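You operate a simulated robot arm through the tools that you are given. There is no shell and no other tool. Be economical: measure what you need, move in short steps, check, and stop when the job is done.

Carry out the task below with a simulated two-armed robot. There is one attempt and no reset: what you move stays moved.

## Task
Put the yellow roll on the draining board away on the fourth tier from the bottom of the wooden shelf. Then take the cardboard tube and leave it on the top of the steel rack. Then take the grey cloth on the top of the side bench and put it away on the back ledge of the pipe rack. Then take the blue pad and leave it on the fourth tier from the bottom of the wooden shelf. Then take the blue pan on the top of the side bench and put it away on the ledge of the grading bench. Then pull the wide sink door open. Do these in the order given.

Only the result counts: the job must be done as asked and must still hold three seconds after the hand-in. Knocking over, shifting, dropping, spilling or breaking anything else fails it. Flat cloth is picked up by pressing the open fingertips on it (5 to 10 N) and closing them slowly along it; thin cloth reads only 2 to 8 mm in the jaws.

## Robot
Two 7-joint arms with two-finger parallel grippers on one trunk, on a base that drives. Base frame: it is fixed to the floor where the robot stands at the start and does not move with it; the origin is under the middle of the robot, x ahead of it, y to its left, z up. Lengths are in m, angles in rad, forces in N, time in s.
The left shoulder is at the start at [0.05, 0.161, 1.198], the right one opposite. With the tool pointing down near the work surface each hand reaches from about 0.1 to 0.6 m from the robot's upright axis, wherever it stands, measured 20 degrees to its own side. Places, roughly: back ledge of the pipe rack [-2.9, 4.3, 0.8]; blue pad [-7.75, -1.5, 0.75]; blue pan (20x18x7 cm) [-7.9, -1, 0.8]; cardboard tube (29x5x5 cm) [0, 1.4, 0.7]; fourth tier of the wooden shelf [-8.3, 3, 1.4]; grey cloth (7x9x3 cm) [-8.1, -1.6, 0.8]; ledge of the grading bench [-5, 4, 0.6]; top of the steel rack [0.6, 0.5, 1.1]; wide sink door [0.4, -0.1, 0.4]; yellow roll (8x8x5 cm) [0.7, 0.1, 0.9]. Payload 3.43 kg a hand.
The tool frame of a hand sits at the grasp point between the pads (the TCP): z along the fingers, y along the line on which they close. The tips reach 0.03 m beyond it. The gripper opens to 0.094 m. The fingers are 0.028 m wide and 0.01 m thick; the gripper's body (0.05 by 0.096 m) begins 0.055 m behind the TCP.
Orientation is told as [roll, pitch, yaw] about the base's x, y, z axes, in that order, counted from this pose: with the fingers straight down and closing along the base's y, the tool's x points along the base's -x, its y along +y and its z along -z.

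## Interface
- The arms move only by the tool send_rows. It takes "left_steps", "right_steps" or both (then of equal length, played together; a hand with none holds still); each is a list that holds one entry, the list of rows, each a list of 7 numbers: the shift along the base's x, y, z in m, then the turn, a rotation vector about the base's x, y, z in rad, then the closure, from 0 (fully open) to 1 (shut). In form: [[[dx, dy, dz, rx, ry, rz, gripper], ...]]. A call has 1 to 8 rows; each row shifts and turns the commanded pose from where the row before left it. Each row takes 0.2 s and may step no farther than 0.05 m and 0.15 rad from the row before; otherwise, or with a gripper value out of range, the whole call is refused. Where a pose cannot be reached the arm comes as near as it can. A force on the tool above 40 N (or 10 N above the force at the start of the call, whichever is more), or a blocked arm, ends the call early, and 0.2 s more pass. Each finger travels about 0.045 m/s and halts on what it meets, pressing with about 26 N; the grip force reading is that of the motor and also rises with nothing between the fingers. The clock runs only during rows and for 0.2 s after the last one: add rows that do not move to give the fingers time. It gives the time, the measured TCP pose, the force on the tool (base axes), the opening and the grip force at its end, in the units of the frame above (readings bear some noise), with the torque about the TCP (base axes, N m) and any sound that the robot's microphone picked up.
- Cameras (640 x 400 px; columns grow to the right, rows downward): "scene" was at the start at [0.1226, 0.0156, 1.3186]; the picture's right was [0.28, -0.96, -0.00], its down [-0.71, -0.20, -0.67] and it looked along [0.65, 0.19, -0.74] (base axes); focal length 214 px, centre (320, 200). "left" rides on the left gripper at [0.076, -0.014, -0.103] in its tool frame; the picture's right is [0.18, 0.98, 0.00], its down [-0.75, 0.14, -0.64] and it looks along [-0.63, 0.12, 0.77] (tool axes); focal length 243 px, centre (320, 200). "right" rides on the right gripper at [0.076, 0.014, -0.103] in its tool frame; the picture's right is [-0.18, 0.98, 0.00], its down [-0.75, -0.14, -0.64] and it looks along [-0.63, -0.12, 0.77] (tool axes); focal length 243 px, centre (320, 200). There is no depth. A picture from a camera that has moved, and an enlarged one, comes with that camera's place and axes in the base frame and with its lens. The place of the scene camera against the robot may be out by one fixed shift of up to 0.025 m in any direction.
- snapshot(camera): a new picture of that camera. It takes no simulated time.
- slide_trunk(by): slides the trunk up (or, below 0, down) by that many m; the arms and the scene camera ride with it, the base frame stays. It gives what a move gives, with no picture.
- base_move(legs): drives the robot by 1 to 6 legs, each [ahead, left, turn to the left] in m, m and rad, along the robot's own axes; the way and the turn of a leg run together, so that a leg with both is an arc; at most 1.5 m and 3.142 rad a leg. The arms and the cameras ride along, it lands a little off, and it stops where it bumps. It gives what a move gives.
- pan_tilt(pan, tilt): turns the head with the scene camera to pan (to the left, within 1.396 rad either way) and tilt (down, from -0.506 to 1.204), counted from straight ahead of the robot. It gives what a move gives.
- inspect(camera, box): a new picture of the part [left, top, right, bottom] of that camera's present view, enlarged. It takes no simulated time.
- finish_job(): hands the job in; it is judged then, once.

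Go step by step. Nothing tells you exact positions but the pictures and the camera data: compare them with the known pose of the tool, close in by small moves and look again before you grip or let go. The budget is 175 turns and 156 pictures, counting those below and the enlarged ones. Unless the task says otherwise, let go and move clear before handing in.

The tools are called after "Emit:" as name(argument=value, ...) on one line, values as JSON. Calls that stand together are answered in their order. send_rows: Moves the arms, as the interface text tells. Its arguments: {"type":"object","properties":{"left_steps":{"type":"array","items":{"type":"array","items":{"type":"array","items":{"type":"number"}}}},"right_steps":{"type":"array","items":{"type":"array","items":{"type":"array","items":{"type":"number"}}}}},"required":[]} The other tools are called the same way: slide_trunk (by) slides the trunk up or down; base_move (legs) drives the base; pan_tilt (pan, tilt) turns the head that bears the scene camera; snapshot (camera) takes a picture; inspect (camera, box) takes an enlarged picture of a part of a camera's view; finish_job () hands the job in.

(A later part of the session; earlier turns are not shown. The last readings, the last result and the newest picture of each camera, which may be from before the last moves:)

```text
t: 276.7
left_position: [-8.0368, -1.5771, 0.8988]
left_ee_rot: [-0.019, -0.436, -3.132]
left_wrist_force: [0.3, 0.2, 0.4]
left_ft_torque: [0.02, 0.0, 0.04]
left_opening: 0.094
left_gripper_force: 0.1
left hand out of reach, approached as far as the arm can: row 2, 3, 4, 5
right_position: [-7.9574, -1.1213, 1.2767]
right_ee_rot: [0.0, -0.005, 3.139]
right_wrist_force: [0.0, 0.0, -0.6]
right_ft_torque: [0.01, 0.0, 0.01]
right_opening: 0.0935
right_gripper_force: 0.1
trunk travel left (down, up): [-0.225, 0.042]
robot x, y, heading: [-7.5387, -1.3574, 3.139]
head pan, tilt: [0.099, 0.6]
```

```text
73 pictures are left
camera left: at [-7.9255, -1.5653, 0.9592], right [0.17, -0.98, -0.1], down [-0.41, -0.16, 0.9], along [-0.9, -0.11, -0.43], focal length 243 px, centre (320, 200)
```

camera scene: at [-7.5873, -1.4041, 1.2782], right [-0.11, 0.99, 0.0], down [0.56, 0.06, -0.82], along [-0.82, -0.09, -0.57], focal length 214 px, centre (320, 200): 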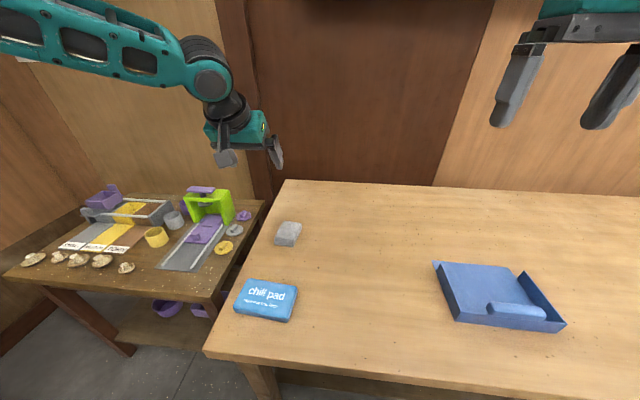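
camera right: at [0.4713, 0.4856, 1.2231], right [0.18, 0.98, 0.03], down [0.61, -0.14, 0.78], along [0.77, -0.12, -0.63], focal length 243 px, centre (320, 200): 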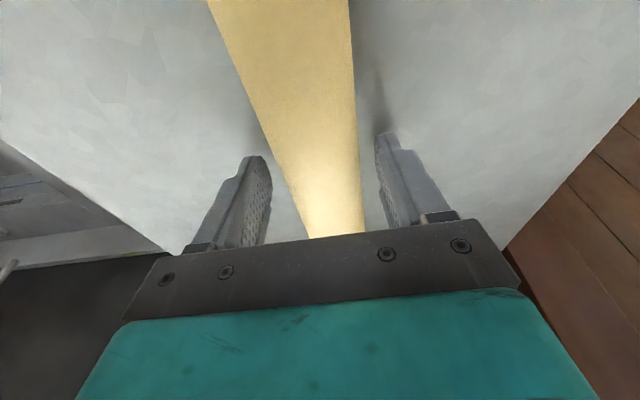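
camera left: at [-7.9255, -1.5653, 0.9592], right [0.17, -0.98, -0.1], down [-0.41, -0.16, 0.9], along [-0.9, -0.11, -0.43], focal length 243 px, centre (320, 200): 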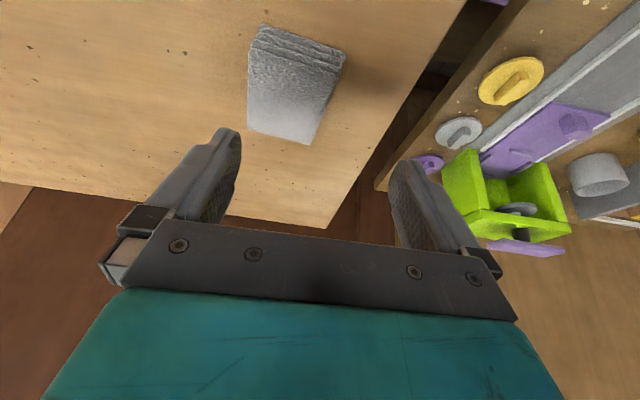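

The left arm is stuck in an awkward posture. I'll withdraw it and use the right arm, which has better posture, by shifting the robot to y≈-1.75.

Emit:
send_rows(left_steps=[[[0.01, -0.01, 0.04, 0, -0.05, 0, 0], [0.01, -0.01, 0.04, 0, -0.05, 0, 0], [0.01, -0.01, 0.04, 0, -0.07, 0, 0], [0.03, 0, 0.035, 0, -0.07, 0, 0], [0.03, 0, 0.035, 0, -0.07, 0, 0], [0.03, 0, 0.035, 0, -0.07, 0, 0], [0.03, 0, 0.035, 0, -0.06, 0, 0], [0.03, 0, 0.035, 0, 0, 0, 0]]])

Emit:
base_move(legs=[[-0.12, 0, 0], [0, 0.41, 0], [0.1, 0, 0]])

Emit:
pan_tilt(pan=-0.3, tilt=0.7)

Emit:
snapshot(camera="scene")

```text
t: 278.5
left_position: [-7.8555, -1.6046, 1.1924]
left_ee_rot: [-0.015, 0.004, -3.134]
left_wrist_force: [0.3, -0.6, -0.6]
left_ft_torque: [-0.02, -0.01, 0.03]
left_opening: 0.0941
left_gripper_force: 0.0
right_position: [-7.9561, -1.1206, 1.2769]
right_ee_rot: [-0.002, -0.004, 3.141]
right_wrist_force: [-0.3, 0.0, 0.5]
right_ft_torque: [0.01, -0.03, -0.01]
right_opening: 0.094
right_gripper_force: 0.1
trunk travel left (down, up): [-0.225, 0.042]
robot x, y, heading: [-7.5392, -1.3567, 3.136]
head pan, tilt: [0.099, 0.6]
```

```text
t: 282.6
left_position: [-7.8205, -2.0349, 1.191]
left_ee_rot: [-0.017, 0.004, -3.128]
left_wrist_force: [0.0, -0.1, 0.0]
left_ft_torque: [0.07, -0.01, 0.04]
left_opening: 0.0941
left_gripper_force: 0.0
right_position: [-7.9222, -1.5491, 1.2769]
right_ee_rot: [-0.003, -0.003, -3.139]
right_wrist_force: [0.1, -1.2, -0.1]
right_ft_torque: [0.05, 0.05, 0.0]
right_opening: 0.094
right_gripper_force: 0.2
trunk travel left (down, up): [-0.225, 0.042]
robot x, y, heading: [-7.5038, -1.7814, -3.138]
head pan, tilt: [0.099, 0.6]
stopped in leg 3: the robot was blocked; the commanded pose is now the measured one
```

```text
t: 283.5
left_position: [-7.8198, -2.0332, 1.1912]
left_ee_rot: [-0.016, 0.0, -3.129]
left_wrist_force: [-0.7, -0.9, -0.7]
left_ft_torque: [0.01, -0.01, -0.02]
left_opening: 0.094
left_gripper_force: 0.0
right_position: [-7.9228, -1.5469, 1.2754]
right_ee_rot: [0.0, -0.003, -3.139]
right_wrist_force: [-0.1, 0.2, -0.5]
right_ft_torque: [0.02, 0.02, -0.03]
right_opening: 0.0938
right_gripper_force: 0.0
trunk travel left (down, up): [-0.225, 0.042]
robot x, y, heading: [-7.501, -1.7834, -3.137]
head pan, tilt: [-0.3, 0.7]
```

```text
72 pictures are left
camera scene: at [-7.6158, -1.7649, 1.3297], right [0.29, 0.96, 0.0], down [0.62, -0.19, -0.77], along [-0.73, 0.22, -0.64], focal length 214 px, centre (320, 200)
```

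scene: 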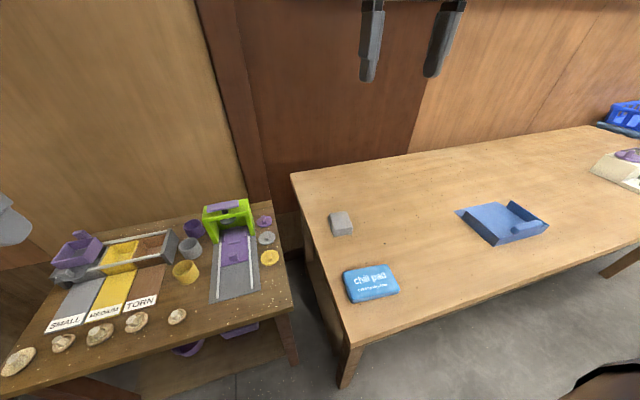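

The cloth and pad are in clear view. I'm approaching the cloth with the right arm, tilting forward as at the sink.

Emit:
send_rows(right_steps=[[[-0.02, 0, -0.035, 0, 0.06, 0, 0], [-0.02, 0, -0.035, 0, 0.06, 0, 0], [-0.02, 0, -0.035, 0, 0.06, 0, 0], [-0.02, 0, -0.04, 0, 0.06, 0, 0], [-0.02, 0, -0.045, 0, 0.06, 0, 0], [-0.015, 0, -0.045, 0, 0.06, 0, 0], [-0.01, 0, -0.045, 0, 0.04, 0, 0], [-0.005, 0, -0.045, 0, 0, 0, 0]]])

Emit:
snapshot(camera="right")

Emit:
snapshot(camera="scene")

```text
t: 285.3
left_position: [-7.821, -2.0318, 1.1913]
left_ee_rot: [-0.014, 0.003, -3.129]
left_wrist_force: [-0.7, 0.5, -0.3]
left_ft_torque: [0.0, -0.01, 0.01]
left_opening: 0.0939
left_gripper_force: 0.0
right_position: [-8.051, -1.549, 0.951]
right_ee_rot: [-0.003, -0.403, -3.14]
right_wrist_force: [0.5, -0.5, 0.4]
right_ft_torque: [0.03, 0.01, 0.0]
right_opening: 0.094
right_gripper_force: 0.1
trunk travel left (down, up): [-0.225, 0.042]
robot x, y, heading: [-7.5036, -1.7866, -3.138]
head pan, tilt: [-0.3, 0.7]
```

```text
71 pictures are left
camera right: at [-7.9436, -1.5635, 1.0151], right [-0.17, -0.98, 0.07], down [-0.44, 0.14, 0.89], along [-0.88, 0.12, -0.46], focal length 243 px, centre (320, 200)
```

right: 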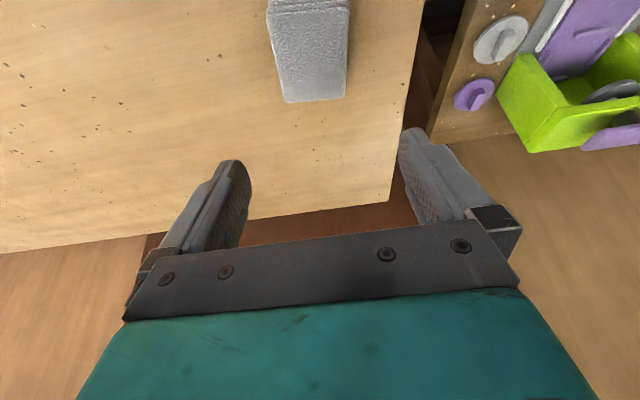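

```text
70 pictures are left
camera scene: at [-7.6161, -1.7644, 1.3297], right [0.29, 0.96, 0.0], down [0.62, -0.19, -0.76], along [-0.73, 0.22, -0.64], focal length 214 px, centre (320, 200)
```

scene: 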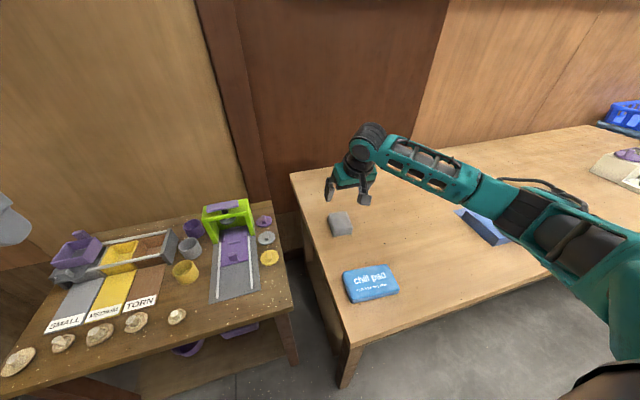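

The right arm reaches well, and the cloth is centred at y≈-1.55. I'm descending around it.

Emit:
send_rows(right_steps=[[[-0.005, 0, -0.04, 0, 0, 0, 0], [-0.005, 0, -0.04, 0, 0, 0, 0], [0, 0, -0.03, 0, 0, 0, 0], [0, 0, -0.015, 0, 0, 0, 0], [0, 0, -0.005, 0, 0, 0, 0], [0, 0, 0, 0, 0, 0, 0]]])

Emit:
snapshot(camera="right")

Emit:
inspect(camera="scene", box=[290, 130, 450, 310])

```text
t: 286.7
left_position: [-7.8201, -2.0325, 1.1914]
left_ee_rot: [-0.015, -0.001, -3.131]
left_wrist_force: [0.7, -0.3, 0.4]
left_ft_torque: [-0.01, -0.01, 0.0]
left_opening: 0.0939
left_gripper_force: 0.1
right_position: [-8.0638, -1.5474, 0.8214]
right_ee_rot: [-0.002, -0.403, -3.14]
right_wrist_force: [-0.3, 0.1, 0.1]
right_ft_torque: [-0.01, -0.04, -0.01]
right_opening: 0.0942
right_gripper_force: 0.0
trunk travel left (down, up): [-0.225, 0.042]
robot x, y, heading: [-7.5011, -1.7835, -3.137]
head pan, tilt: [-0.3, 0.7]
```

```text
69 pictures are left
camera right: at [-7.9549, -1.5613, 0.886], right [-0.17, -0.98, 0.07], down [-0.44, 0.14, 0.89], along [-0.88, 0.12, -0.46], focal length 243 px, centre (320, 200)
```

right: 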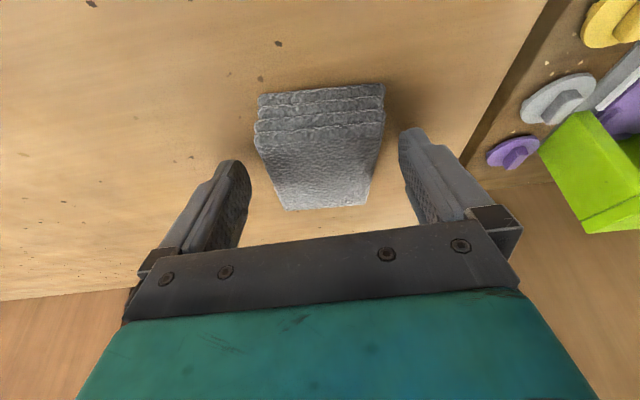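

```text
2.22 times, centred on (370, 220) of scene
camera zoom: at [-7.6158, -1.7645, 1.3297], right [0.29, 0.96, 0.0], down [0.62, -0.19, -0.76], along [-0.73, 0.22, -0.64], focal length 477 px, centre (209, 156)
```

zoom: 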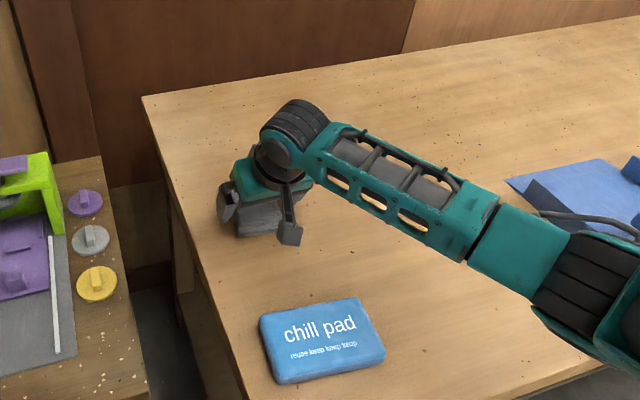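

The cloth lies between the fingers. A little lower, watching the force, then close slowly.

Emit:
send_rows(right_steps=[[[0, 0, -0.005, 0, 0, 0, 0], [0, 0, -0.004, 0, 0, 0, 0], [0, 0, -0.003, 0, 0, 0, 0], [0, 0, 0, 0, 0, 0, 0]]])

Emit:
send_rows(right_steps=[[[0, 0, 0, 0, 0, 0, 0.2], [0, 0, 0, 0, 0, 0, 0.3], [0, 0, 0, 0, 0, 0, 0.4], [0, 0, 0, 0, 0, 0, 0.5], [0, 0, 0, 0, 0, 0, 0.6], [0, 0, 0, 0, 0, 0, 0.8], [0, 0, 0, 0, 0, 0, 1], [0, 0, 0, 0, 0, 0, 1]]])

Emit:
snapshot(camera="right")

```text
t: 287.7
left_position: [-7.8186, -2.0334, 1.1915]
left_ee_rot: [-0.017, 0.001, -3.129]
left_wrist_force: [-0.6, 0.6, 0.0]
left_ft_torque: [0.01, 0.0, 0.01]
left_opening: 0.0941
left_gripper_force: 0.0
right_position: [-8.0645, -1.547, 0.8142]
right_ee_rot: [0.0, -0.41, -3.139]
right_wrist_force: [3.5, 0.9, 18.5]
right_ft_torque: [-0.18, -0.15, 0.27]
right_opening: 0.0936
right_gripper_force: 0.0
trunk travel left (down, up): [-0.225, 0.042]
robot x, y, heading: [-7.5018, -1.7823, -3.141]
head pan, tilt: [-0.3, 0.7]
```

```text
t: 289.5
left_position: [-7.8181, -2.0343, 1.1925]
left_ee_rot: [-0.015, -0.002, -3.131]
left_wrist_force: [-0.1, 0.7, 0.0]
left_ft_torque: [0.01, 0.0, -0.02]
left_opening: 0.094
left_gripper_force: 0.1
right_position: [-8.0632, -1.5498, 0.8134]
right_ee_rot: [0.0, -0.407, -3.138]
right_wrist_force: [2.9, -7.2, 26.0]
right_ft_torque: [-0.54, -0.1, -0.04]
right_opening: 0.0685
right_gripper_force: 25.6
trunk travel left (down, up): [-0.225, 0.042]
robot x, y, heading: [-7.4987, -1.779, -3.137]
head pan, tilt: [-0.3, 0.7]
```

```text
67 pictures are left
camera right: at [-7.9538, -1.5625, 0.8768], right [-0.17, -0.98, 0.07], down [-0.44, 0.14, 0.89], along [-0.88, 0.12, -0.45], focal length 243 px, centre (320, 200)
```

right: 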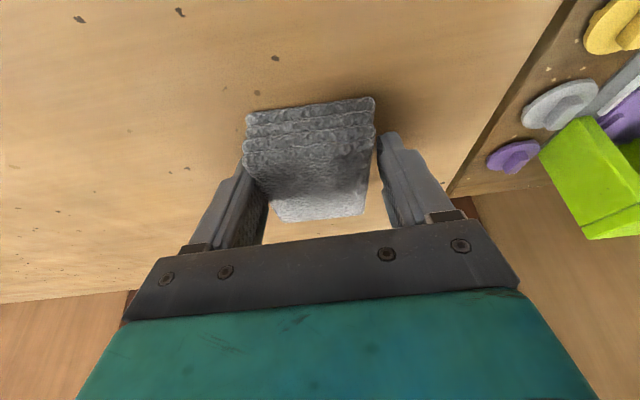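

The cloth is gripped at about 6.9 cm wide. I'm lifting gently.

Emit:
send_rows(right_steps=[[[0, 0, 0.005, 0, 0, 0, 1], [0, 0, 0.01, 0, 0, 0, 1], [0, 0, 0.015, 0, 0, 0, 1], [0, 0, 0.02, 0, 0, 0, 1], [0, 0, 0.02, 0, 0, 0, 1]]])

Emit:
snapshot(camera="right")

```text
t: 290.7
left_position: [-7.8211, -2.0335, 1.192]
left_ee_rot: [-0.012, 0.001, -3.13]
left_wrist_force: [0.5, 0.2, -0.6]
left_ft_torque: [0.02, 0.01, -0.01]
left_opening: 0.0939
left_gripper_force: 0.0
right_position: [-8.0612, -1.5467, 0.8792]
right_ee_rot: [0.0, -0.401, -3.142]
right_wrist_force: [0.1, 0.2, 0.7]
right_ft_torque: [0.0, 0.0, -0.03]
right_opening: 0.0684
right_gripper_force: 25.8
trunk travel left (down, up): [-0.225, 0.042]
robot x, y, heading: [-7.5048, -1.7866, -3.141]
head pan, tilt: [-0.3, 0.7]
```

```text
66 pictures are left
camera right: at [-7.9533, -1.5616, 0.9436], right [-0.17, -0.98, 0.07], down [-0.44, 0.14, 0.89], along [-0.88, 0.12, -0.46], focal length 243 px, centre (320, 200)
```

right: 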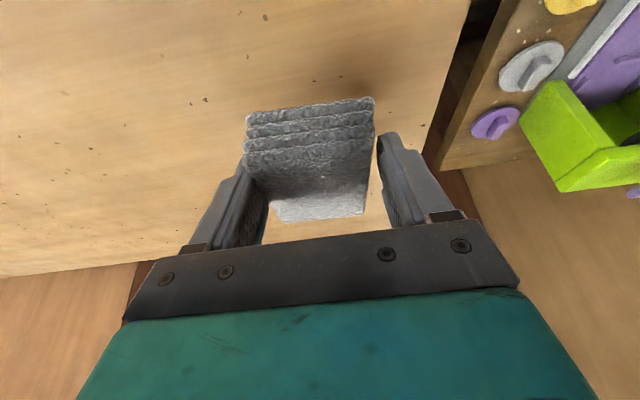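

The cloth is held. I'm lifting high and retracting, then backing away from the bench.

Emit:
send_rows(right_steps=[[[0, 0, 0.03, 0, 0, 0, 1], [0, 0, 0.04, 0, 0, 0, 1], [0.005, 0, 0.04, 0, 0, 0, 1], [0.01, 0, 0.04, 0, 0, 0, 1], [0.015, 0, 0.04, 0, 0, 0, 1], [0.02, 0, 0.04, 0, 0, 0, 1], [0.02, 0, 0.04, 0, 0, 0, 1], [0.03, 0, 0.03, 0, 0, 0, 1]]])

Emit:
base_move(legs=[[-0.9, 0, 0], [-0.4, -0.9, 0]])

Emit:
base_move(legs=[[0, 0, -2.2]])

Emit:
pan_tilt(pan=0.0, tilt=0.3)

Emit:
snapshot(camera="scene")

```text
t: 292.5
left_position: [-7.8185, -2.0332, 1.1916]
left_ee_rot: [-0.012, 0.001, -3.129]
left_wrist_force: [-0.9, 1.4, 0.4]
left_ft_torque: [0.03, -0.02, -0.01]
left_opening: 0.0941
left_gripper_force: 0.1
right_position: [-7.9624, -1.5452, 1.1813]
right_ee_rot: [-0.003, -0.401, -3.14]
right_wrist_force: [0.2, -0.2, 0.4]
right_ft_torque: [0.0, 0.01, 0.0]
right_opening: 0.0683
right_gripper_force: 25.8
trunk travel left (down, up): [-0.225, 0.042]
robot x, y, heading: [-7.501, -1.7783, -3.147]
head pan, tilt: [-0.3, 0.7]
```

```text
t: 295.3
left_position: [-7.3923, -2.0322, 1.1925]
left_ee_rot: [-0.014, 0.002, -3.129]
left_wrist_force: [-0.8, 0.0, -1.0]
left_ft_torque: [-0.01, -0.06, -0.01]
left_opening: 0.0939
left_gripper_force: 0.0
right_position: [-7.5348, -1.5449, 1.1795]
right_ee_rot: [-0.003, -0.401, -3.139]
right_wrist_force: [-0.7, -0.7, -1.1]
right_ft_torque: [0.02, -0.03, 0.04]
right_opening: 0.0684
right_gripper_force: 25.9
trunk travel left (down, up): [-0.225, 0.042]
robot x, y, heading: [-7.0722, -1.7791, -3.138]
head pan, tilt: [-0.3, 0.7]
stopped in leg 1: the robot was blocked; the commanded pose is now the measured one
```

```text
t: 300.9
left_position: [-7.0956, -1.378, 1.1916]
left_ee_rot: [-0.013, 0.001, 0.976]
left_wrist_force: [-0.7, -0.1, 0.0]
left_ft_torque: [0.03, 0.03, -0.01]
left_opening: 0.0939
left_gripper_force: 0.1
right_position: [-6.6132, -1.5385, 1.1803]
right_ee_rot: [-0.001, -0.401, 0.967]
right_wrist_force: [0.2, 0.0, 0.4]
right_ft_torque: [0.03, 0.03, 0.02]
right_opening: 0.0684
right_gripper_force: 26.2
trunk travel left (down, up): [-0.225, 0.042]
robot x, y, heading: [-7.0718, -1.7825, 0.97]
head pan, tilt: [-0.3, 0.7]
```

```text
t: 301.7
left_position: [-7.0943, -1.3788, 1.1929]
left_ee_rot: [-0.013, -0.001, 0.977]
left_wrist_force: [-0.1, 0.1, -0.5]
left_ft_torque: [0.0, -0.02, 0.01]
left_opening: 0.094
left_gripper_force: 0.1
right_position: [-6.6142, -1.5381, 1.1808]
right_ee_rot: [-0.002, -0.403, 0.967]
right_wrist_force: [0.3, 0.1, -0.2]
right_ft_torque: [-0.04, 0.01, 0.02]
right_opening: 0.0683
right_gripper_force: 26.4
trunk travel left (down, up): [-0.225, 0.042]
robot x, y, heading: [-7.0717, -1.7816, 0.969]
head pan, tilt: [0.0, 0.3]
```

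```text
65 pictures are left
camera scene: at [-6.9887, -1.6788, 1.3657], right [0.82, -0.57, 0.0], down [-0.17, -0.24, -0.96], along [0.54, 0.79, -0.3], focal length 214 px, centre (320, 200)
```

scene: 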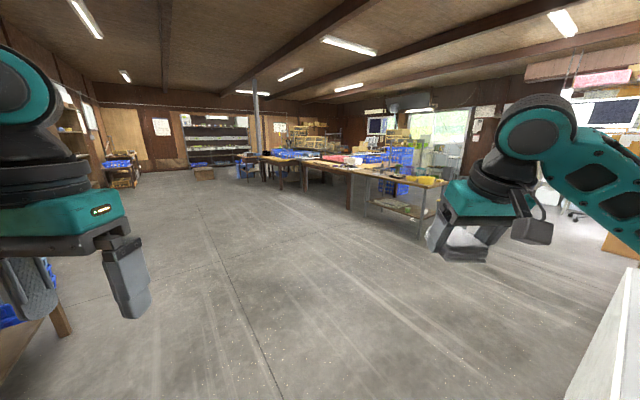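

The pipe rack should be straight ahead in the distance at (-2.9, 4.3), beyond the table group. I'll drive up the open floor and look from closer.

Emit:
base_move(legs=[[0.5, 0.5, 0], [0.9, -0.15, 0], [1.1, 0.75, 0], [1.1, 0.75, 0]])

Emit:
snapshot(camera="scene")

```text
t: 322.7
left_position: [-6.501, 2.6687, 1.1923]
left_ee_rot: [-0.015, 0.0, 0.958]
left_wrist_force: [-0.2, -0.1, -0.4]
left_ft_torque: [0.02, 0.02, 0.02]
left_opening: 0.0939
left_gripper_force: 0.1
right_position: [-6.0234, 2.4991, 1.1804]
right_ee_rot: [-0.001, -0.401, 0.951]
right_wrist_force: [0.2, -0.8, -0.4]
right_ft_torque: [-0.02, 0.01, -0.03]
right_opening: 0.0682
right_gripper_force: 26.4
trunk travel left (down, up): [-0.225, 0.042]
robot x, y, heading: [-6.4856, 2.2678, 0.948]
head pan, tilt: [0.0, 0.3]
```

```text
64 pictures are left
camera scene: at [-6.4011, 2.3669, 1.3658], right [0.81, -0.58, 0.0], down [-0.17, -0.24, -0.96], along [0.56, 0.78, -0.3], focal length 214 px, centre (320, 200)
```

scene: 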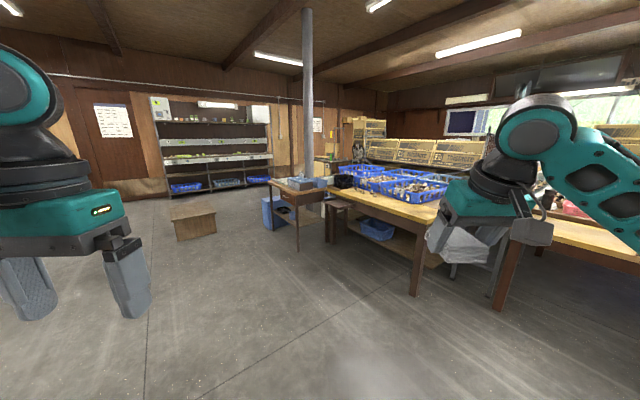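

The grading bench is ahead, with the trays of the pipe rack behind the table. I'll drive round to about (-5.9, 4.8) and face +x to see the rack's back.

Emit:
base_move(legs=[[1.175, 0.505, 0], [1.175, 0.505, 0], [0, 0, -0.948]])

Emit:
snapshot(camera="scene")

```text
t: 337.6
left_position: [-5.6478, 5.0148, 1.1934]
left_ee_rot: [-0.014, 0.001, 0.034]
left_wrist_force: [0.5, -0.3, 0.6]
left_ft_torque: [0.02, 0.0, 0.01]
left_opening: 0.0939
left_gripper_force: 0.0
right_position: [-5.4935, 4.5305, 1.1802]
right_ee_rot: [0.0, -0.402, 0.027]
right_wrist_force: [0.0, -0.2, -0.3]
right_ft_torque: [0.03, 0.03, -0.01]
right_opening: 0.0681
right_gripper_force: 26.3
trunk travel left (down, up): [-0.225, 0.042]
robot x, y, heading: [-5.9586, 4.7556, 0.023]
head pan, tilt: [0.0, 0.3]
```

```text
63 pictures are left
camera scene: at [-5.8201, 4.7548, 1.3658], right [0.02, -1.0, 0.0], down [-0.3, -0.01, -0.96], along [0.95, 0.02, -0.3], focal length 214 px, centre (320, 200)
```

scene: 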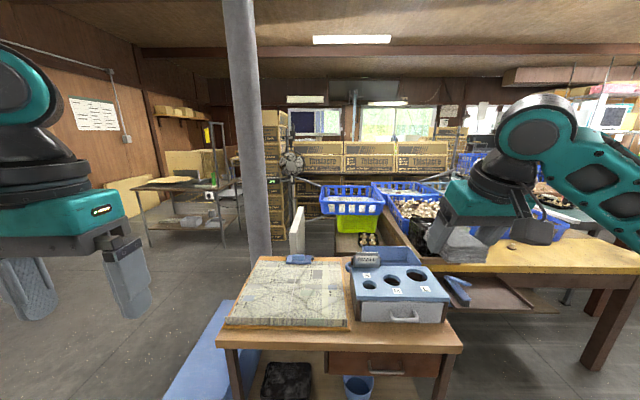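

The grading bench is directly in front, with its ledge board on the right side. Next I zoom in on the pipe rack area behind it.

Emit:
inspect(camera="scene", box=[220, 110, 480, 280])

Emit:
pan_tilt(pan=0.5, tilt=0.5)

Emit:
snapshot(camera="scene")

```text
2.35 times, centred on (350, 195) of scene
camera zoom: at [-5.8201, 4.7548, 1.3658], right [0.02, -1.0, 0.0], down [-0.3, -0.01, -0.96], along [0.95, 0.02, -0.3], focal length 505 px, centre (249, 212)
```

zoom: 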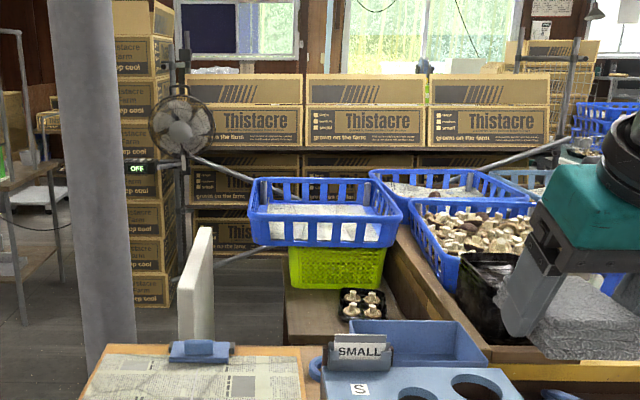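

```text
t: 338.5
left_position: [-5.6453, 5.0145, 1.192]
left_ee_rot: [-0.013, 0.0, 0.032]
left_wrist_force: [0.5, -0.9, -0.5]
left_ft_torque: [0.02, 0.01, 0.04]
left_opening: 0.0938
left_gripper_force: 0.1
right_position: [-5.493, 4.5304, 1.181]
right_ee_rot: [-0.002, -0.403, 0.025]
right_wrist_force: [0.6, 0.2, -0.7]
right_ft_torque: [0.04, 0.0, 0.01]
right_opening: 0.0684
right_gripper_force: 26.3
trunk travel left (down, up): [-0.225, 0.042]
robot x, y, heading: [-5.9601, 4.7577, 0.022]
head pan, tilt: [0.499, 0.499]
```

```text
61 pictures are left
camera scene: at [-5.8346, 4.798, 1.3474], right [0.5, -0.87, 0.0], down [-0.41, -0.24, -0.88], along [0.76, 0.44, -0.48], focal length 214 px, centre (320, 200)
```

scene: 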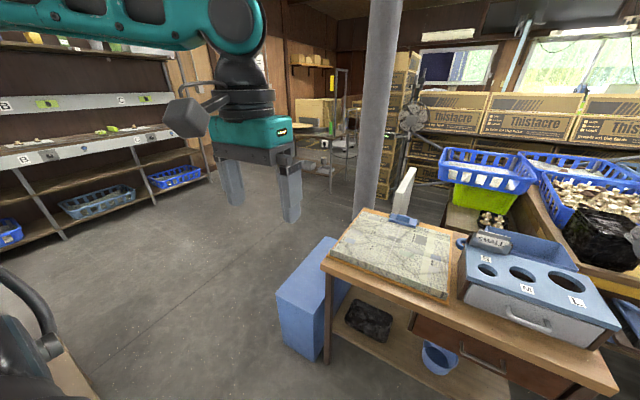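

The blue box and a low crate narrow the direct passage. I'll look further left to pick a way round.

Emit:
pan_tilt(pan=1.25, tilt=0.45)

Emit:
snapshot(camera="scene")

```text
t: 339.6
left_position: [-5.6462, 5.0143, 1.1925]
left_ee_rot: [-0.014, 0.0, 0.032]
left_wrist_force: [-1.1, 0.8, -0.6]
left_ft_torque: [0.01, 0.01, 0.0]
left_opening: 0.0941
left_gripper_force: 0.1
right_position: [-5.4943, 4.5315, 1.1803]
right_ee_rot: [-0.002, -0.402, 0.025]
right_wrist_force: [0.0, 0.1, 0.1]
right_ft_torque: [0.02, 0.0, 0.0]
right_opening: 0.0682
right_gripper_force: 26.4
trunk travel left (down, up): [-0.225, 0.042]
robot x, y, heading: [-5.9607, 4.757, 0.026]
head pan, tilt: [1.25, 0.45]
```

```text
60 pictures are left
camera scene: at [-5.8865, 4.8405, 1.3518], right [0.96, -0.29, 0.0], down [-0.13, -0.42, -0.9], along [0.26, 0.86, -0.44], focal length 214 px, centre (320, 200)
```

scene: 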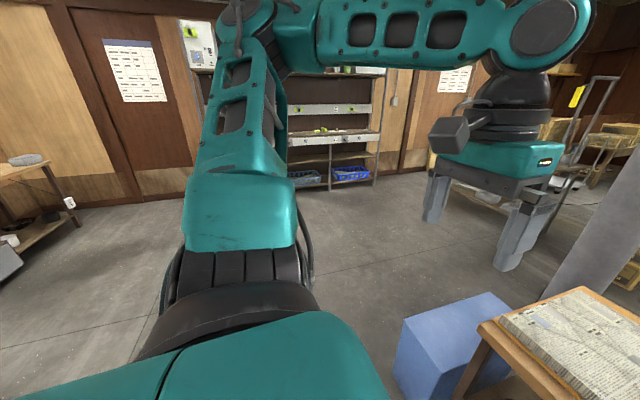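

The low crate sits left-behind, so I'll loop around its far side to about (-4.6, 6.4) and face the pipe rack.

Emit:
base_move(legs=[[-0.95, 0, 0], [0, 1.5, 0], [0.3, 0.2, 0], [1.1, -0.05, 0], [0.9, 0, 0], [0, 0, -0.85]])

Emit:
pan_tilt(pan=0.0, tilt=0.35)

Emit:
snapshot(camera="scene")

```text
t: 365.4
left_position: [-4.2347, 6.3972, 1.1918]
left_ee_rot: [-0.015, 0.0, -0.834]
left_wrist_force: [-0.3, 0.1, -0.6]
left_ft_torque: [0.02, 0.03, -0.03]
left_opening: 0.0938
left_gripper_force: 0.0
right_position: [-4.5039, 5.9672, 1.1798]
right_ee_rot: [-0.003, -0.403, -0.841]
right_wrist_force: [0.9, 0.6, -0.9]
right_ft_torque: [0.0, 0.01, -0.03]
right_opening: 0.0682
right_gripper_force: 26.2
trunk travel left (down, up): [-0.225, 0.042]
robot x, y, heading: [-4.6325, 6.4705, -0.843]
head pan, tilt: [1.25, 0.45]
```

```text
t: 366.8
left_position: [-4.2351, 6.396, 1.1925]
left_ee_rot: [-0.014, 0.001, -0.834]
left_wrist_force: [0.0, -0.5, -0.2]
left_ft_torque: [0.01, 0.01, 0.02]
left_opening: 0.0942
left_gripper_force: 0.0
right_position: [-4.504, 5.9678, 1.1816]
right_ee_rot: [-0.001, -0.403, -0.844]
right_wrist_force: [0.4, 0.3, -0.9]
right_ft_torque: [-0.01, 0.02, -0.01]
right_opening: 0.0682
right_gripper_force: 26.3
trunk travel left (down, up): [-0.225, 0.042]
robot x, y, heading: [-4.6291, 6.4695, -0.844]
head pan, tilt: [0.0, 0.351]
```

```text
59 pictures are left
camera scene: at [-4.5375, 6.3642, 1.3611], right [-0.75, -0.66, 0.0], down [-0.23, 0.26, -0.94], along [0.62, -0.7, -0.34], focal length 214 px, centre (320, 200)
```

scene: 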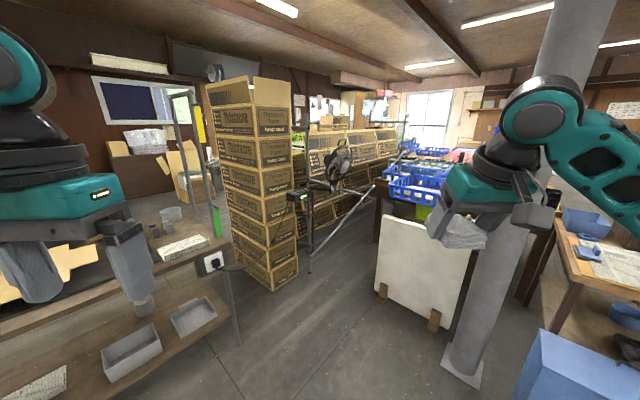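

I can see the pipe rack's near end, with the fan and control box, past a stack of cartons. Zooming in there.

Emit:
inspect(camera="scene", box=[270, 110, 450, 250])

```text
2.86 times, centred on (360, 180) of scene
camera zoom: at [-4.5375, 6.3642, 1.3611], right [-0.75, -0.66, 0.0], down [-0.23, 0.26, -0.94], along [0.62, -0.7, -0.34], focal length 613 px, centre (206, 257)
```

zoom: 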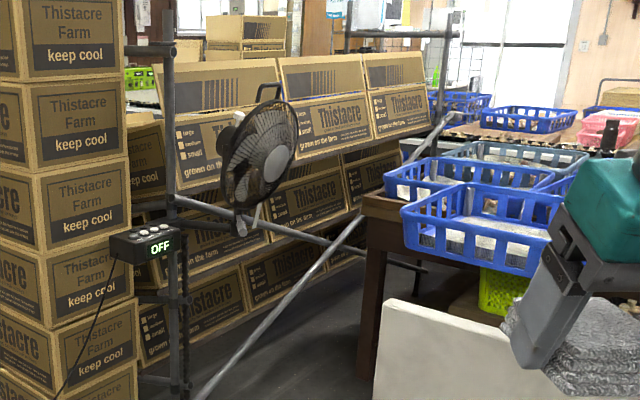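

The rack's back ledge should be on its +x side, behind the boxes. I'll check whether there's a way past the carton stack on the left.

Emit:
pan_tilt(pan=0.25, tilt=0.35)

Emit:
inspect(camera="scene", box=[180, 60, 460, 300])

```text
t: 367.6
left_position: [-4.2348, 6.3965, 1.1921]
left_ee_rot: [-0.015, 0.001, -0.833]
left_wrist_force: [0.5, -0.2, 0.5]
left_ft_torque: [0.02, 0.02, -0.01]
left_opening: 0.0942
left_gripper_force: 0.1
right_position: [-4.5052, 5.9672, 1.1816]
right_ee_rot: [-0.002, -0.404, -0.844]
right_wrist_force: [0.6, -0.1, -0.7]
right_ft_torque: [0.04, -0.01, 0.04]
right_opening: 0.0684
right_gripper_force: 25.4
trunk travel left (down, up): [-0.225, 0.042]
robot x, y, heading: [-4.6324, 6.4671, -0.846]
head pan, tilt: [0.25, 0.351]
```

```text
1.67 times, centred on (320, 180) of scene
camera zoom: at [-4.5223, 6.3815, 1.3611], right [-0.56, -0.83, 0.0], down [-0.28, 0.19, -0.94], along [0.78, -0.53, -0.34], focal length 358 px, centre (320, 233)
```

zoom: 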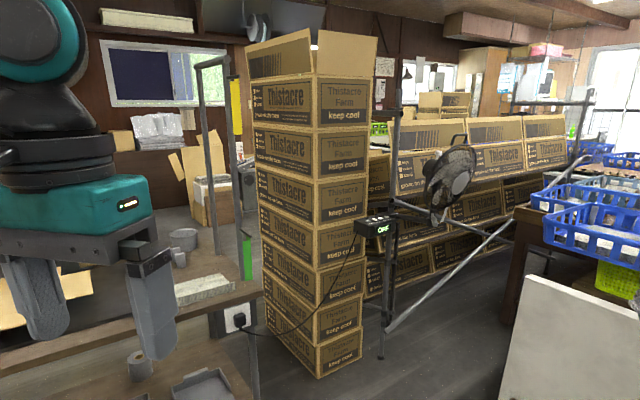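

No way past on this side. There may be a gap between the two centre tables near y≈2.95, so I'll loop back and look through from there.

Emit:
base_move(legs=[[-0.816, -0.861, 0], [-0.816, -0.861, 0], [1.273, -1.127, 0], [1.043, -0.255, 0], [1.043, -0.255, 0], [0.25, 0.25, 0.846]])

Emit:
pan_tilt(pan=0.0, tilt=0.3)

Emit:
snapshot(camera="scene")

```text
refused: leg 3 is longer than a leg can be; nothing moved
```

```text
t: 368.4
left_position: [-4.2352, 6.3957, 1.191]
left_ee_rot: [-0.015, 0.0, -0.833]
left_wrist_force: [0.3, -0.5, 0.2]
left_ft_torque: [-0.01, 0.02, 0.01]
left_opening: 0.0939
left_gripper_force: 0.1
right_position: [-4.5034, 5.9664, 1.1808]
right_ee_rot: [-0.002, -0.403, -0.842]
right_wrist_force: [0.1, 0.1, -0.2]
right_ft_torque: [-0.01, -0.02, -0.02]
right_opening: 0.068
right_gripper_force: 26.1
trunk travel left (down, up): [-0.225, 0.042]
robot x, y, heading: [-4.6292, 6.471, -0.847]
head pan, tilt: [0.0, 0.3]
```

```text
56 pictures are left
camera scene: at [-4.5373, 6.364, 1.3658], right [-0.75, -0.66, 0.0], down [-0.2, 0.22, -0.96], along [0.64, -0.71, -0.3], focal length 214 px, centre (320, 200)
```

scene: 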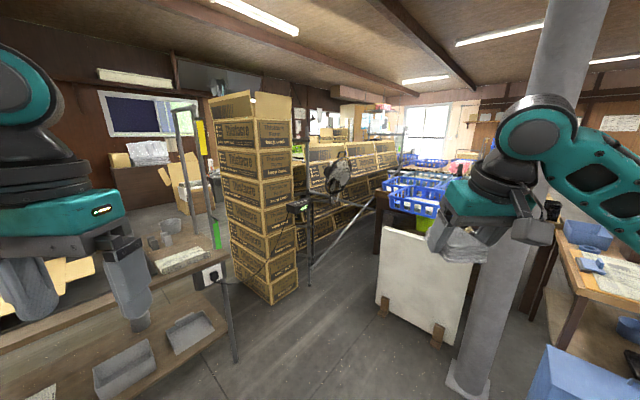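

A leg was too long and the call was refused. I'm retrying with shorter legs and taking the picture only after arriving.

Emit:
base_move(legs=[[-0.816, -0.861, 0], [-0.816, -0.861, 0], [0.64, -0.56, 0], [0.64, -0.56, 0], [1.043, -0.255, 0], [1.043, -0.255, 0]])

Emit:
base_move(legs=[[0, 0, 0.846]])

Emit:
snapshot(camera="scene")

```text
t: 398.4
left_position: [-5.5839, 2.8607, 1.1927]
left_ee_rot: [-0.014, 0.0, -0.835]
left_wrist_force: [0.2, 0.0, 0.4]
left_ft_torque: [-0.01, 0.01, 0.01]
left_opening: 0.094
left_gripper_force: 0.1
right_position: [-5.8538, 2.4299, 1.1812]
right_ee_rot: [-0.003, -0.403, -0.842]
right_wrist_force: [-0.3, 0.1, -0.3]
right_ft_torque: [-0.01, 0.01, -0.02]
right_opening: 0.0681
right_gripper_force: 26.6
trunk travel left (down, up): [-0.225, 0.042]
robot x, y, heading: [-5.9786, 2.9335, -0.845]
head pan, tilt: [0.0, 0.3]
```

```text
t: 401.0
left_position: [-5.6623, 3.1814, 1.1913]
left_ee_rot: [-0.013, 0.001, 0.006]
left_wrist_force: [0.5, -0.1, -0.2]
left_ft_torque: [0.01, -0.01, 0.0]
left_opening: 0.094
left_gripper_force: 0.1
right_position: [-5.5221, 2.6953, 1.1802]
right_ee_rot: [-0.001, -0.401, -0.001]
right_wrist_force: [0.4, 0.2, 0.1]
right_ft_torque: [0.03, 0.01, 0.01]
right_opening: 0.0681
right_gripper_force: 25.9
trunk travel left (down, up): [-0.225, 0.042]
robot x, y, heading: [-5.9795, 2.9307, -0.004]
head pan, tilt: [0.0, 0.3]
```

```text
55 pictures are left
camera scene: at [-5.8415, 2.9274, 1.3658], right [0.0, -1.0, 0.0], down [-0.3, 0.0, -0.96], along [0.96, 0.0, -0.3], focal length 214 px, centre (320, 200)
```

scene: 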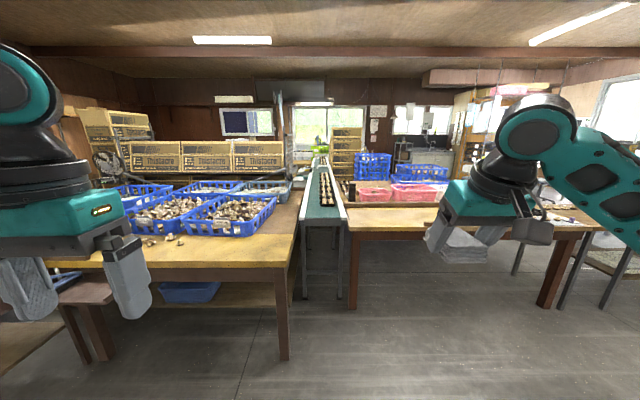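

A conveyor fills that gap, so I'll go round to the east side and look at the rack's back from there.

Emit:
base_move(legs=[[-0.2, -1.35, 0], [0.0, -1.35, 0], [0.3, -0.75, 0], [0.6, -0.72, 0], [1.3, -0.2, 0], [1.35, 0.12, 0]])

Emit:
base_move(legs=[[0, 0.6, 0], [0.7, 0.85, 0], [0.1, 0.1, 1.75]])

Emit:
slide_trunk(by=0.04)

Emit:
pan_tilt(pan=0.0, tilt=0.25)

Emit:
snapshot(camera="scene")

```text
t: 435.1
left_position: [-2.2923, -1.0754, 1.1921]
left_ee_rot: [-0.013, 0.0, -0.005]
left_wrist_force: [0.0, 0.2, -0.3]
left_ft_torque: [0.03, -0.01, 0.02]
left_opening: 0.0937
left_gripper_force: 0.1
right_position: [-2.158, -1.5657, 1.1813]
right_ee_rot: [-0.002, -0.403, -0.014]
right_wrist_force: [-1.1, -0.5, -0.1]
right_ft_torque: [0.03, 0.03, -0.02]
right_opening: 0.0683
right_gripper_force: 25.8
trunk travel left (down, up): [-0.225, 0.042]
robot x, y, heading: [-2.6174, -1.32, -0.018]
head pan, tilt: [0.0, 0.3]
```

```text
t: 448.0
left_position: [-2.1904, 0.4909, 1.1913]
left_ee_rot: [-0.015, -0.001, 1.768]
left_wrist_force: [-0.2, -0.1, 0.9]
left_ft_torque: [0.0, 0.0, 0.0]
left_opening: 0.0941
left_gripper_force: 0.0
right_position: [-1.7385, 0.7211, 1.1819]
right_ee_rot: [-0.001, -0.405, 1.76]
right_wrist_force: [-0.9, -0.4, -0.7]
right_ft_torque: [0.03, -0.01, -0.03]
right_opening: 0.0683
right_gripper_force: 26.1
trunk travel left (down, up): [-0.225, 0.042]
robot x, y, heading: [-1.884, 0.2243, 1.76]
head pan, tilt: [0.0, 0.3]
```

```text
t: 448.8
left_position: [-2.191, 0.4914, 1.231]
left_ee_rot: [-0.016, 0.002, 1.769]
left_wrist_force: [-0.2, 0.7, -0.8]
left_ft_torque: [-0.02, 0.02, 0.01]
left_opening: 0.0941
left_gripper_force: 0.0
right_position: [-1.7398, 0.721, 1.2205]
right_ee_rot: [-0.001, -0.403, 1.761]
right_wrist_force: [0.4, 0.9, 0.1]
right_ft_torque: [-0.02, -0.01, -0.01]
right_opening: 0.0683
right_gripper_force: 26.3
trunk travel left (down, up): [-0.265, 0.002]
robot x, y, heading: [-1.8888, 0.2239, 1.761]
head pan, tilt: [0.0, 0.3]
```

```text
t: 449.4
left_position: [-2.1898, 0.4906, 1.2312]
left_ee_rot: [-0.013, 0.001, 1.769]
left_wrist_force: [0.1, -0.7, 0.2]
left_ft_torque: [0.02, -0.03, -0.02]
left_opening: 0.0941
left_gripper_force: 0.0
right_position: [-1.7393, 0.7211, 1.2201]
right_ee_rot: [-0.003, -0.404, 1.763]
right_wrist_force: [0.1, 0.7, -0.6]
right_ft_torque: [-0.03, 0.02, 0.02]
right_opening: 0.0685
right_gripper_force: 26.4
trunk travel left (down, up): [-0.265, 0.002]
robot x, y, heading: [-1.8872, 0.223, 1.76]
head pan, tilt: [0.0, 0.25]
```

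```text
54 pictures are left
camera scene: at [-1.9048, 0.3484, 1.4105], right [0.98, 0.19, 0.0], down [0.05, -0.24, -0.97], along [-0.18, 0.95, -0.25], focal length 214 px, centre (320, 200)
```

scene: 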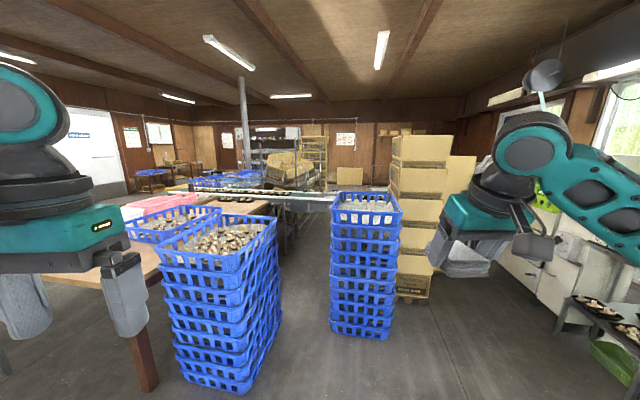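

From here I see the pipe frame beyond the conveyor, around column 300. I'll zoom in on it.

Emit:
inspect(camera="scene", box=[240, 115, 400, 215])

```text
4.00 times, centred on (320, 165) of scene
camera zoom: at [-1.9048, 0.3484, 1.4105], right [0.98, 0.19, 0.0], down [0.05, -0.24, -0.97], along [-0.18, 0.95, -0.25], focal length 858 px, centre (320, 340)
```

zoom: 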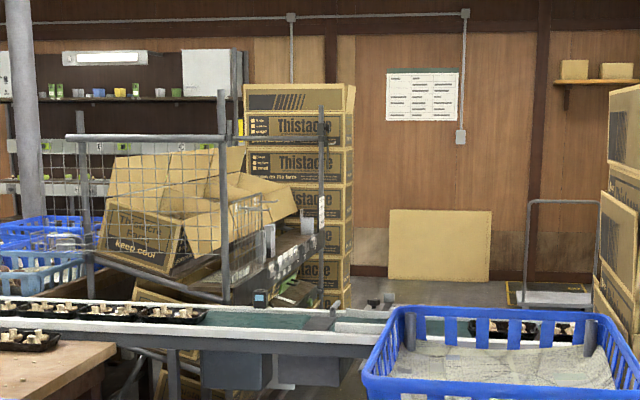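

The ledge is the board along the rack's +x side, over an open floor behind the conveyor. I need an entrance to that area, so I'm inspecting the right part of this view.

Emit:
base_move(legs=[[0.45, -0.95, 0]])

Emit:
snapshot(camera="scene")

```text
t: 454.8
left_position: [-1.3448, 1.1079, 1.2321]
left_ee_rot: [-0.014, 0.002, 1.759]
left_wrist_force: [-0.7, 0.2, 0.5]
left_ft_torque: [0.02, -0.01, 0.0]
left_opening: 0.094
left_gripper_force: 0.1
right_position: [-0.8933, 1.3349, 1.221]
right_ee_rot: [-0.004, -0.405, 1.752]
right_wrist_force: [0.2, -0.1, -1.0]
right_ft_torque: [-0.02, -0.02, -0.05]
right_opening: 0.0683
right_gripper_force: 26.2
trunk travel left (down, up): [-0.265, 0.002]
robot x, y, heading: [-1.0485, 0.8362, 1.75]
head pan, tilt: [0.0, 0.25]
```

```text
52 pictures are left
camera scene: at [-1.0616, 0.9629, 1.4105], right [0.98, 0.18, 0.0], down [0.04, -0.24, -0.97], along [-0.17, 0.95, -0.25], focal length 214 px, centre (320, 200)
```

scene: 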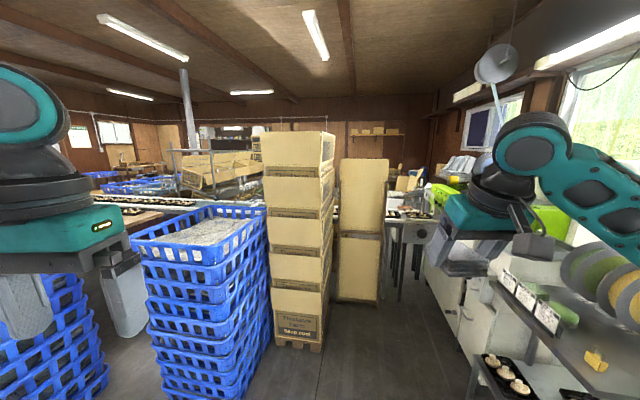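

The enclosed floor connects only via the far north side, around the metal table's end at y≈7.5. I'll drive back west and approach that way.

Emit:
base_move(legs=[[0, 0, -1.75], [-0.775, -0.82, 0], [-0.775, -0.82, 0], [0, -0.5, 0], [-1.35, -0.1, 0], [-1.3, 0.2, 0]])

Emit:
base_move(legs=[[-0.6, 0.72, 0], [-0.3, 0.75, 0], [0, 1.35, 0], [0, 1.35, 0], [-0.75, 1.2, 0], [0, 1.2, 0]])

Emit:
base_move(legs=[[0, 1.1, 0], [0.3, 0.1, 0], [1.1, 0, 0], [0.9, 0.1, 0], [0.2, 0.75, 0]])

Emit:
snapshot(camera="scene")

```text
t: 473.0
left_position: [-2.2339, -1.1219, 1.2322]
left_ee_rot: [-0.016, 0.001, 0.057]
left_wrist_force: [0.3, 0.2, 0.4]
left_ft_torque: [-0.02, -0.04, -0.02]
left_opening: 0.0938
left_gripper_force: 0.0
right_position: [-2.0702, -1.6032, 1.221]
right_ee_rot: [-0.003, -0.402, 0.049]
right_wrist_force: [0.8, 0.1, -0.3]
right_ft_torque: [0.01, 0.0, -0.01]
right_opening: 0.0682
right_gripper_force: 26.7
trunk travel left (down, up): [-0.265, 0.002]
robot x, y, heading: [-2.54, -1.3842, 0.048]
head pan, tilt: [0.0, 0.25]
stopped in leg 4: the robot was blocked; the commanded pose is now the measured one
```

```text
t: 476.1
left_position: [-2.6138, -0.7101, 1.2321]
left_ee_rot: [-0.019, 0.0, 0.042]
left_wrist_force: [0.4, 0.3, -0.5]
left_ft_torque: [0.01, -0.03, 0.01]
left_opening: 0.094
left_gripper_force: 0.0
right_position: [-2.4569, -1.1919, 1.2207]
right_ee_rot: [-0.004, -0.4, 0.035]
right_wrist_force: [0.1, -0.7, -0.8]
right_ft_torque: [-0.03, -0.03, -0.01]
right_opening: 0.0682
right_gripper_force: 25.7
trunk travel left (down, up): [-0.265, 0.002]
robot x, y, heading: [-2.9231, -0.9729, 0.029]
head pan, tilt: [0.0, 0.25]
stopped in leg 1: the robot was blocked; the commanded pose is now the measured one
```

```text
t: 476.9
left_position: [-2.6147, -0.7095, 1.2318]
left_ee_rot: [-0.016, 0.0, 0.044]
left_wrist_force: [-0.3, -0.3, -0.4]
left_ft_torque: [0.02, -0.02, -0.01]
left_opening: 0.094
left_gripper_force: 0.1
right_position: [-2.4574, -1.1918, 1.2202]
right_ee_rot: [-0.004, -0.4, 0.034]
right_wrist_force: [0.5, 0.5, 0.0]
right_ft_torque: [0.02, 0.01, -0.01]
right_opening: 0.0684
right_gripper_force: 26.0
trunk travel left (down, up): [-0.265, 0.002]
robot x, y, heading: [-2.9254, -0.9711, 0.032]
head pan, tilt: [0.0, 0.25]
stopped in leg 1: the robot was blocked; the commanded pose is now the measured one
```

```text
51 pictures are left
camera scene: at [-2.7849, -0.9693, 1.4105], right [0.03, -1.0, 0.0], down [-0.25, -0.01, -0.97], along [0.97, 0.03, -0.25], focal length 214 px, centre (320, 200)
```

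scene: 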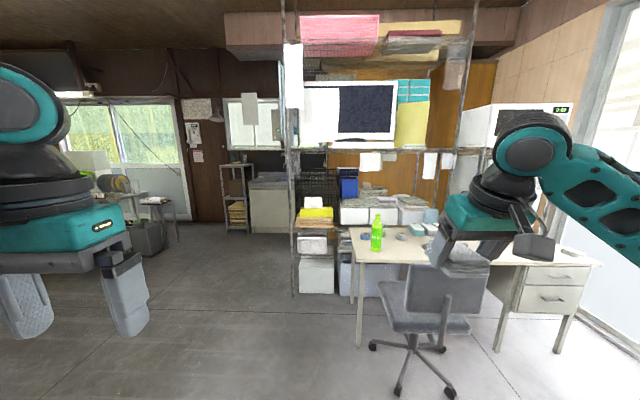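

The chained drive went off: it touched the carton, then stopped against the cart, so I must check each step. I'm backing off and passing the gap carefully.

Emit:
base_move(legs=[[0.1, 0, -0.03], [0, -0.35, 0], [-0.7, -0.04, 0], [-0.8, -0.08, 0], [-1.2, 0.2, 0]])

```text
t: 492.9
left_position: [-5.1821, -1.0031, 1.2324]
left_ee_rot: [-0.016, -0.001, 0.013]
left_wrist_force: [-1.2, -0.2, -0.5]
left_ft_torque: [-0.01, 0.02, 0.01]
left_opening: 0.0939
left_gripper_force: 0.1
right_position: [-5.0403, -1.4897, 1.2194]
right_ee_rot: [-0.003, -0.399, 0.001]
right_wrist_force: [-0.4, -0.2, -0.9]
right_ft_torque: [0.01, -0.02, -0.02]
right_opening: 0.0682
right_gripper_force: 25.6
trunk travel left (down, up): [-0.265, 0.002]
robot x, y, heading: [-5.5026, -1.2506, 0.007]
head pan, tilt: [0.0, 0.25]
```

I'm through the gap. A quick look back at the cart, then on north.

Emit:
snapshot(camera="scene")

Emit:
base_move(legs=[[-0.5, 0.6, 0], [-0.2, 0.9, 0], [0, 1.35, 0], [0, 1.35, 0], [-0.7, 1.2, 0], [0, 1.2, 0]])

```text
50 pictures are left
camera scene: at [-5.3616, -1.257, 1.4105], right [0.0, -1.0, 0.0], down [-0.25, 0.0, -0.97], along [0.97, 0.0, -0.25], focal length 214 px, centre (320, 200)
```

scene: 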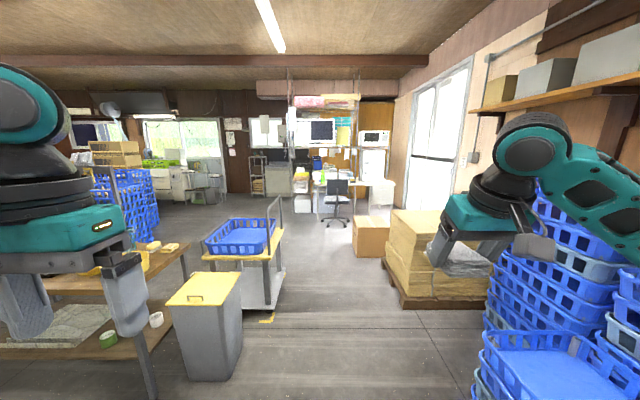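

```text
t: 526.7
left_position: [-6.4997, 5.6522, 1.2322]
left_ee_rot: [-0.015, 0.0, 0.012]
left_wrist_force: [0.5, 0.8, -0.5]
left_ft_torque: [0.0, -0.01, -0.04]
left_opening: 0.0941
left_gripper_force: 0.0
right_position: [-6.3582, 5.1661, 1.2205]
right_ee_rot: [-0.004, -0.4, 0.002]
right_wrist_force: [0.1, 0.1, -1.3]
right_ft_torque: [-0.02, 0.0, 0.01]
right_opening: 0.0681
right_gripper_force: 25.9
trunk travel left (down, up): [-0.265, 0.002]
robot x, y, heading: [-6.8185, 5.4012, 0.009]
head pan, tilt: [0.0, 0.25]
```

The cart looks in place. I'm continuing around the crate toward the north lane.

Emit:
base_move(legs=[[0, 1.1, 0], [1.0, 0.3, 0], [1.0, 0.5, 0]])

Emit:
snapshot(camera="scene")

```text
t: 542.7
left_position: [-4.4902, 7.548, 1.2327]
left_ee_rot: [-0.016, 0.001, 0.004]
left_wrist_force: [0.3, 0.0, -0.1]
left_ft_torque: [0.01, -0.01, -0.02]
left_opening: 0.094
left_gripper_force: 0.1
right_position: [-4.3518, 7.0601, 1.2201]
right_ee_rot: [-0.003, -0.399, -0.007]
right_wrist_force: [0.3, -0.1, 0.0]
right_ft_torque: [0.0, -0.01, 0.02]
right_opening: 0.0681
right_gripper_force: 26.0
trunk travel left (down, up): [-0.265, 0.002]
robot x, y, heading: [-4.8142, 7.3018, -0.009]
head pan, tilt: [0.0, 0.25]
```

```text
49 pictures are left
camera scene: at [-4.671, 7.2958, 1.4105], right [-0.01, -1.0, 0.0], down [-0.25, 0.0, -0.97], along [0.97, -0.01, -0.25], focal length 214 px, centre (320, 200)
```

scene: 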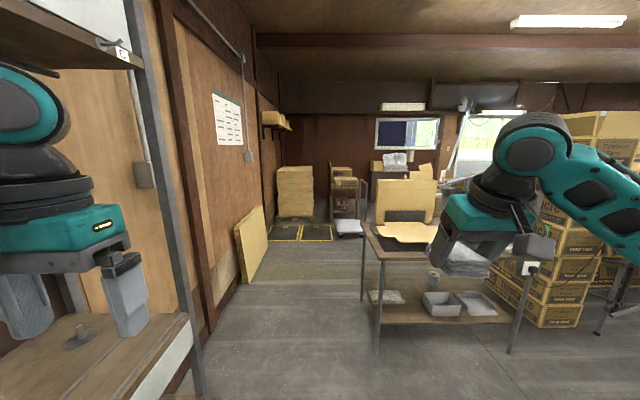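

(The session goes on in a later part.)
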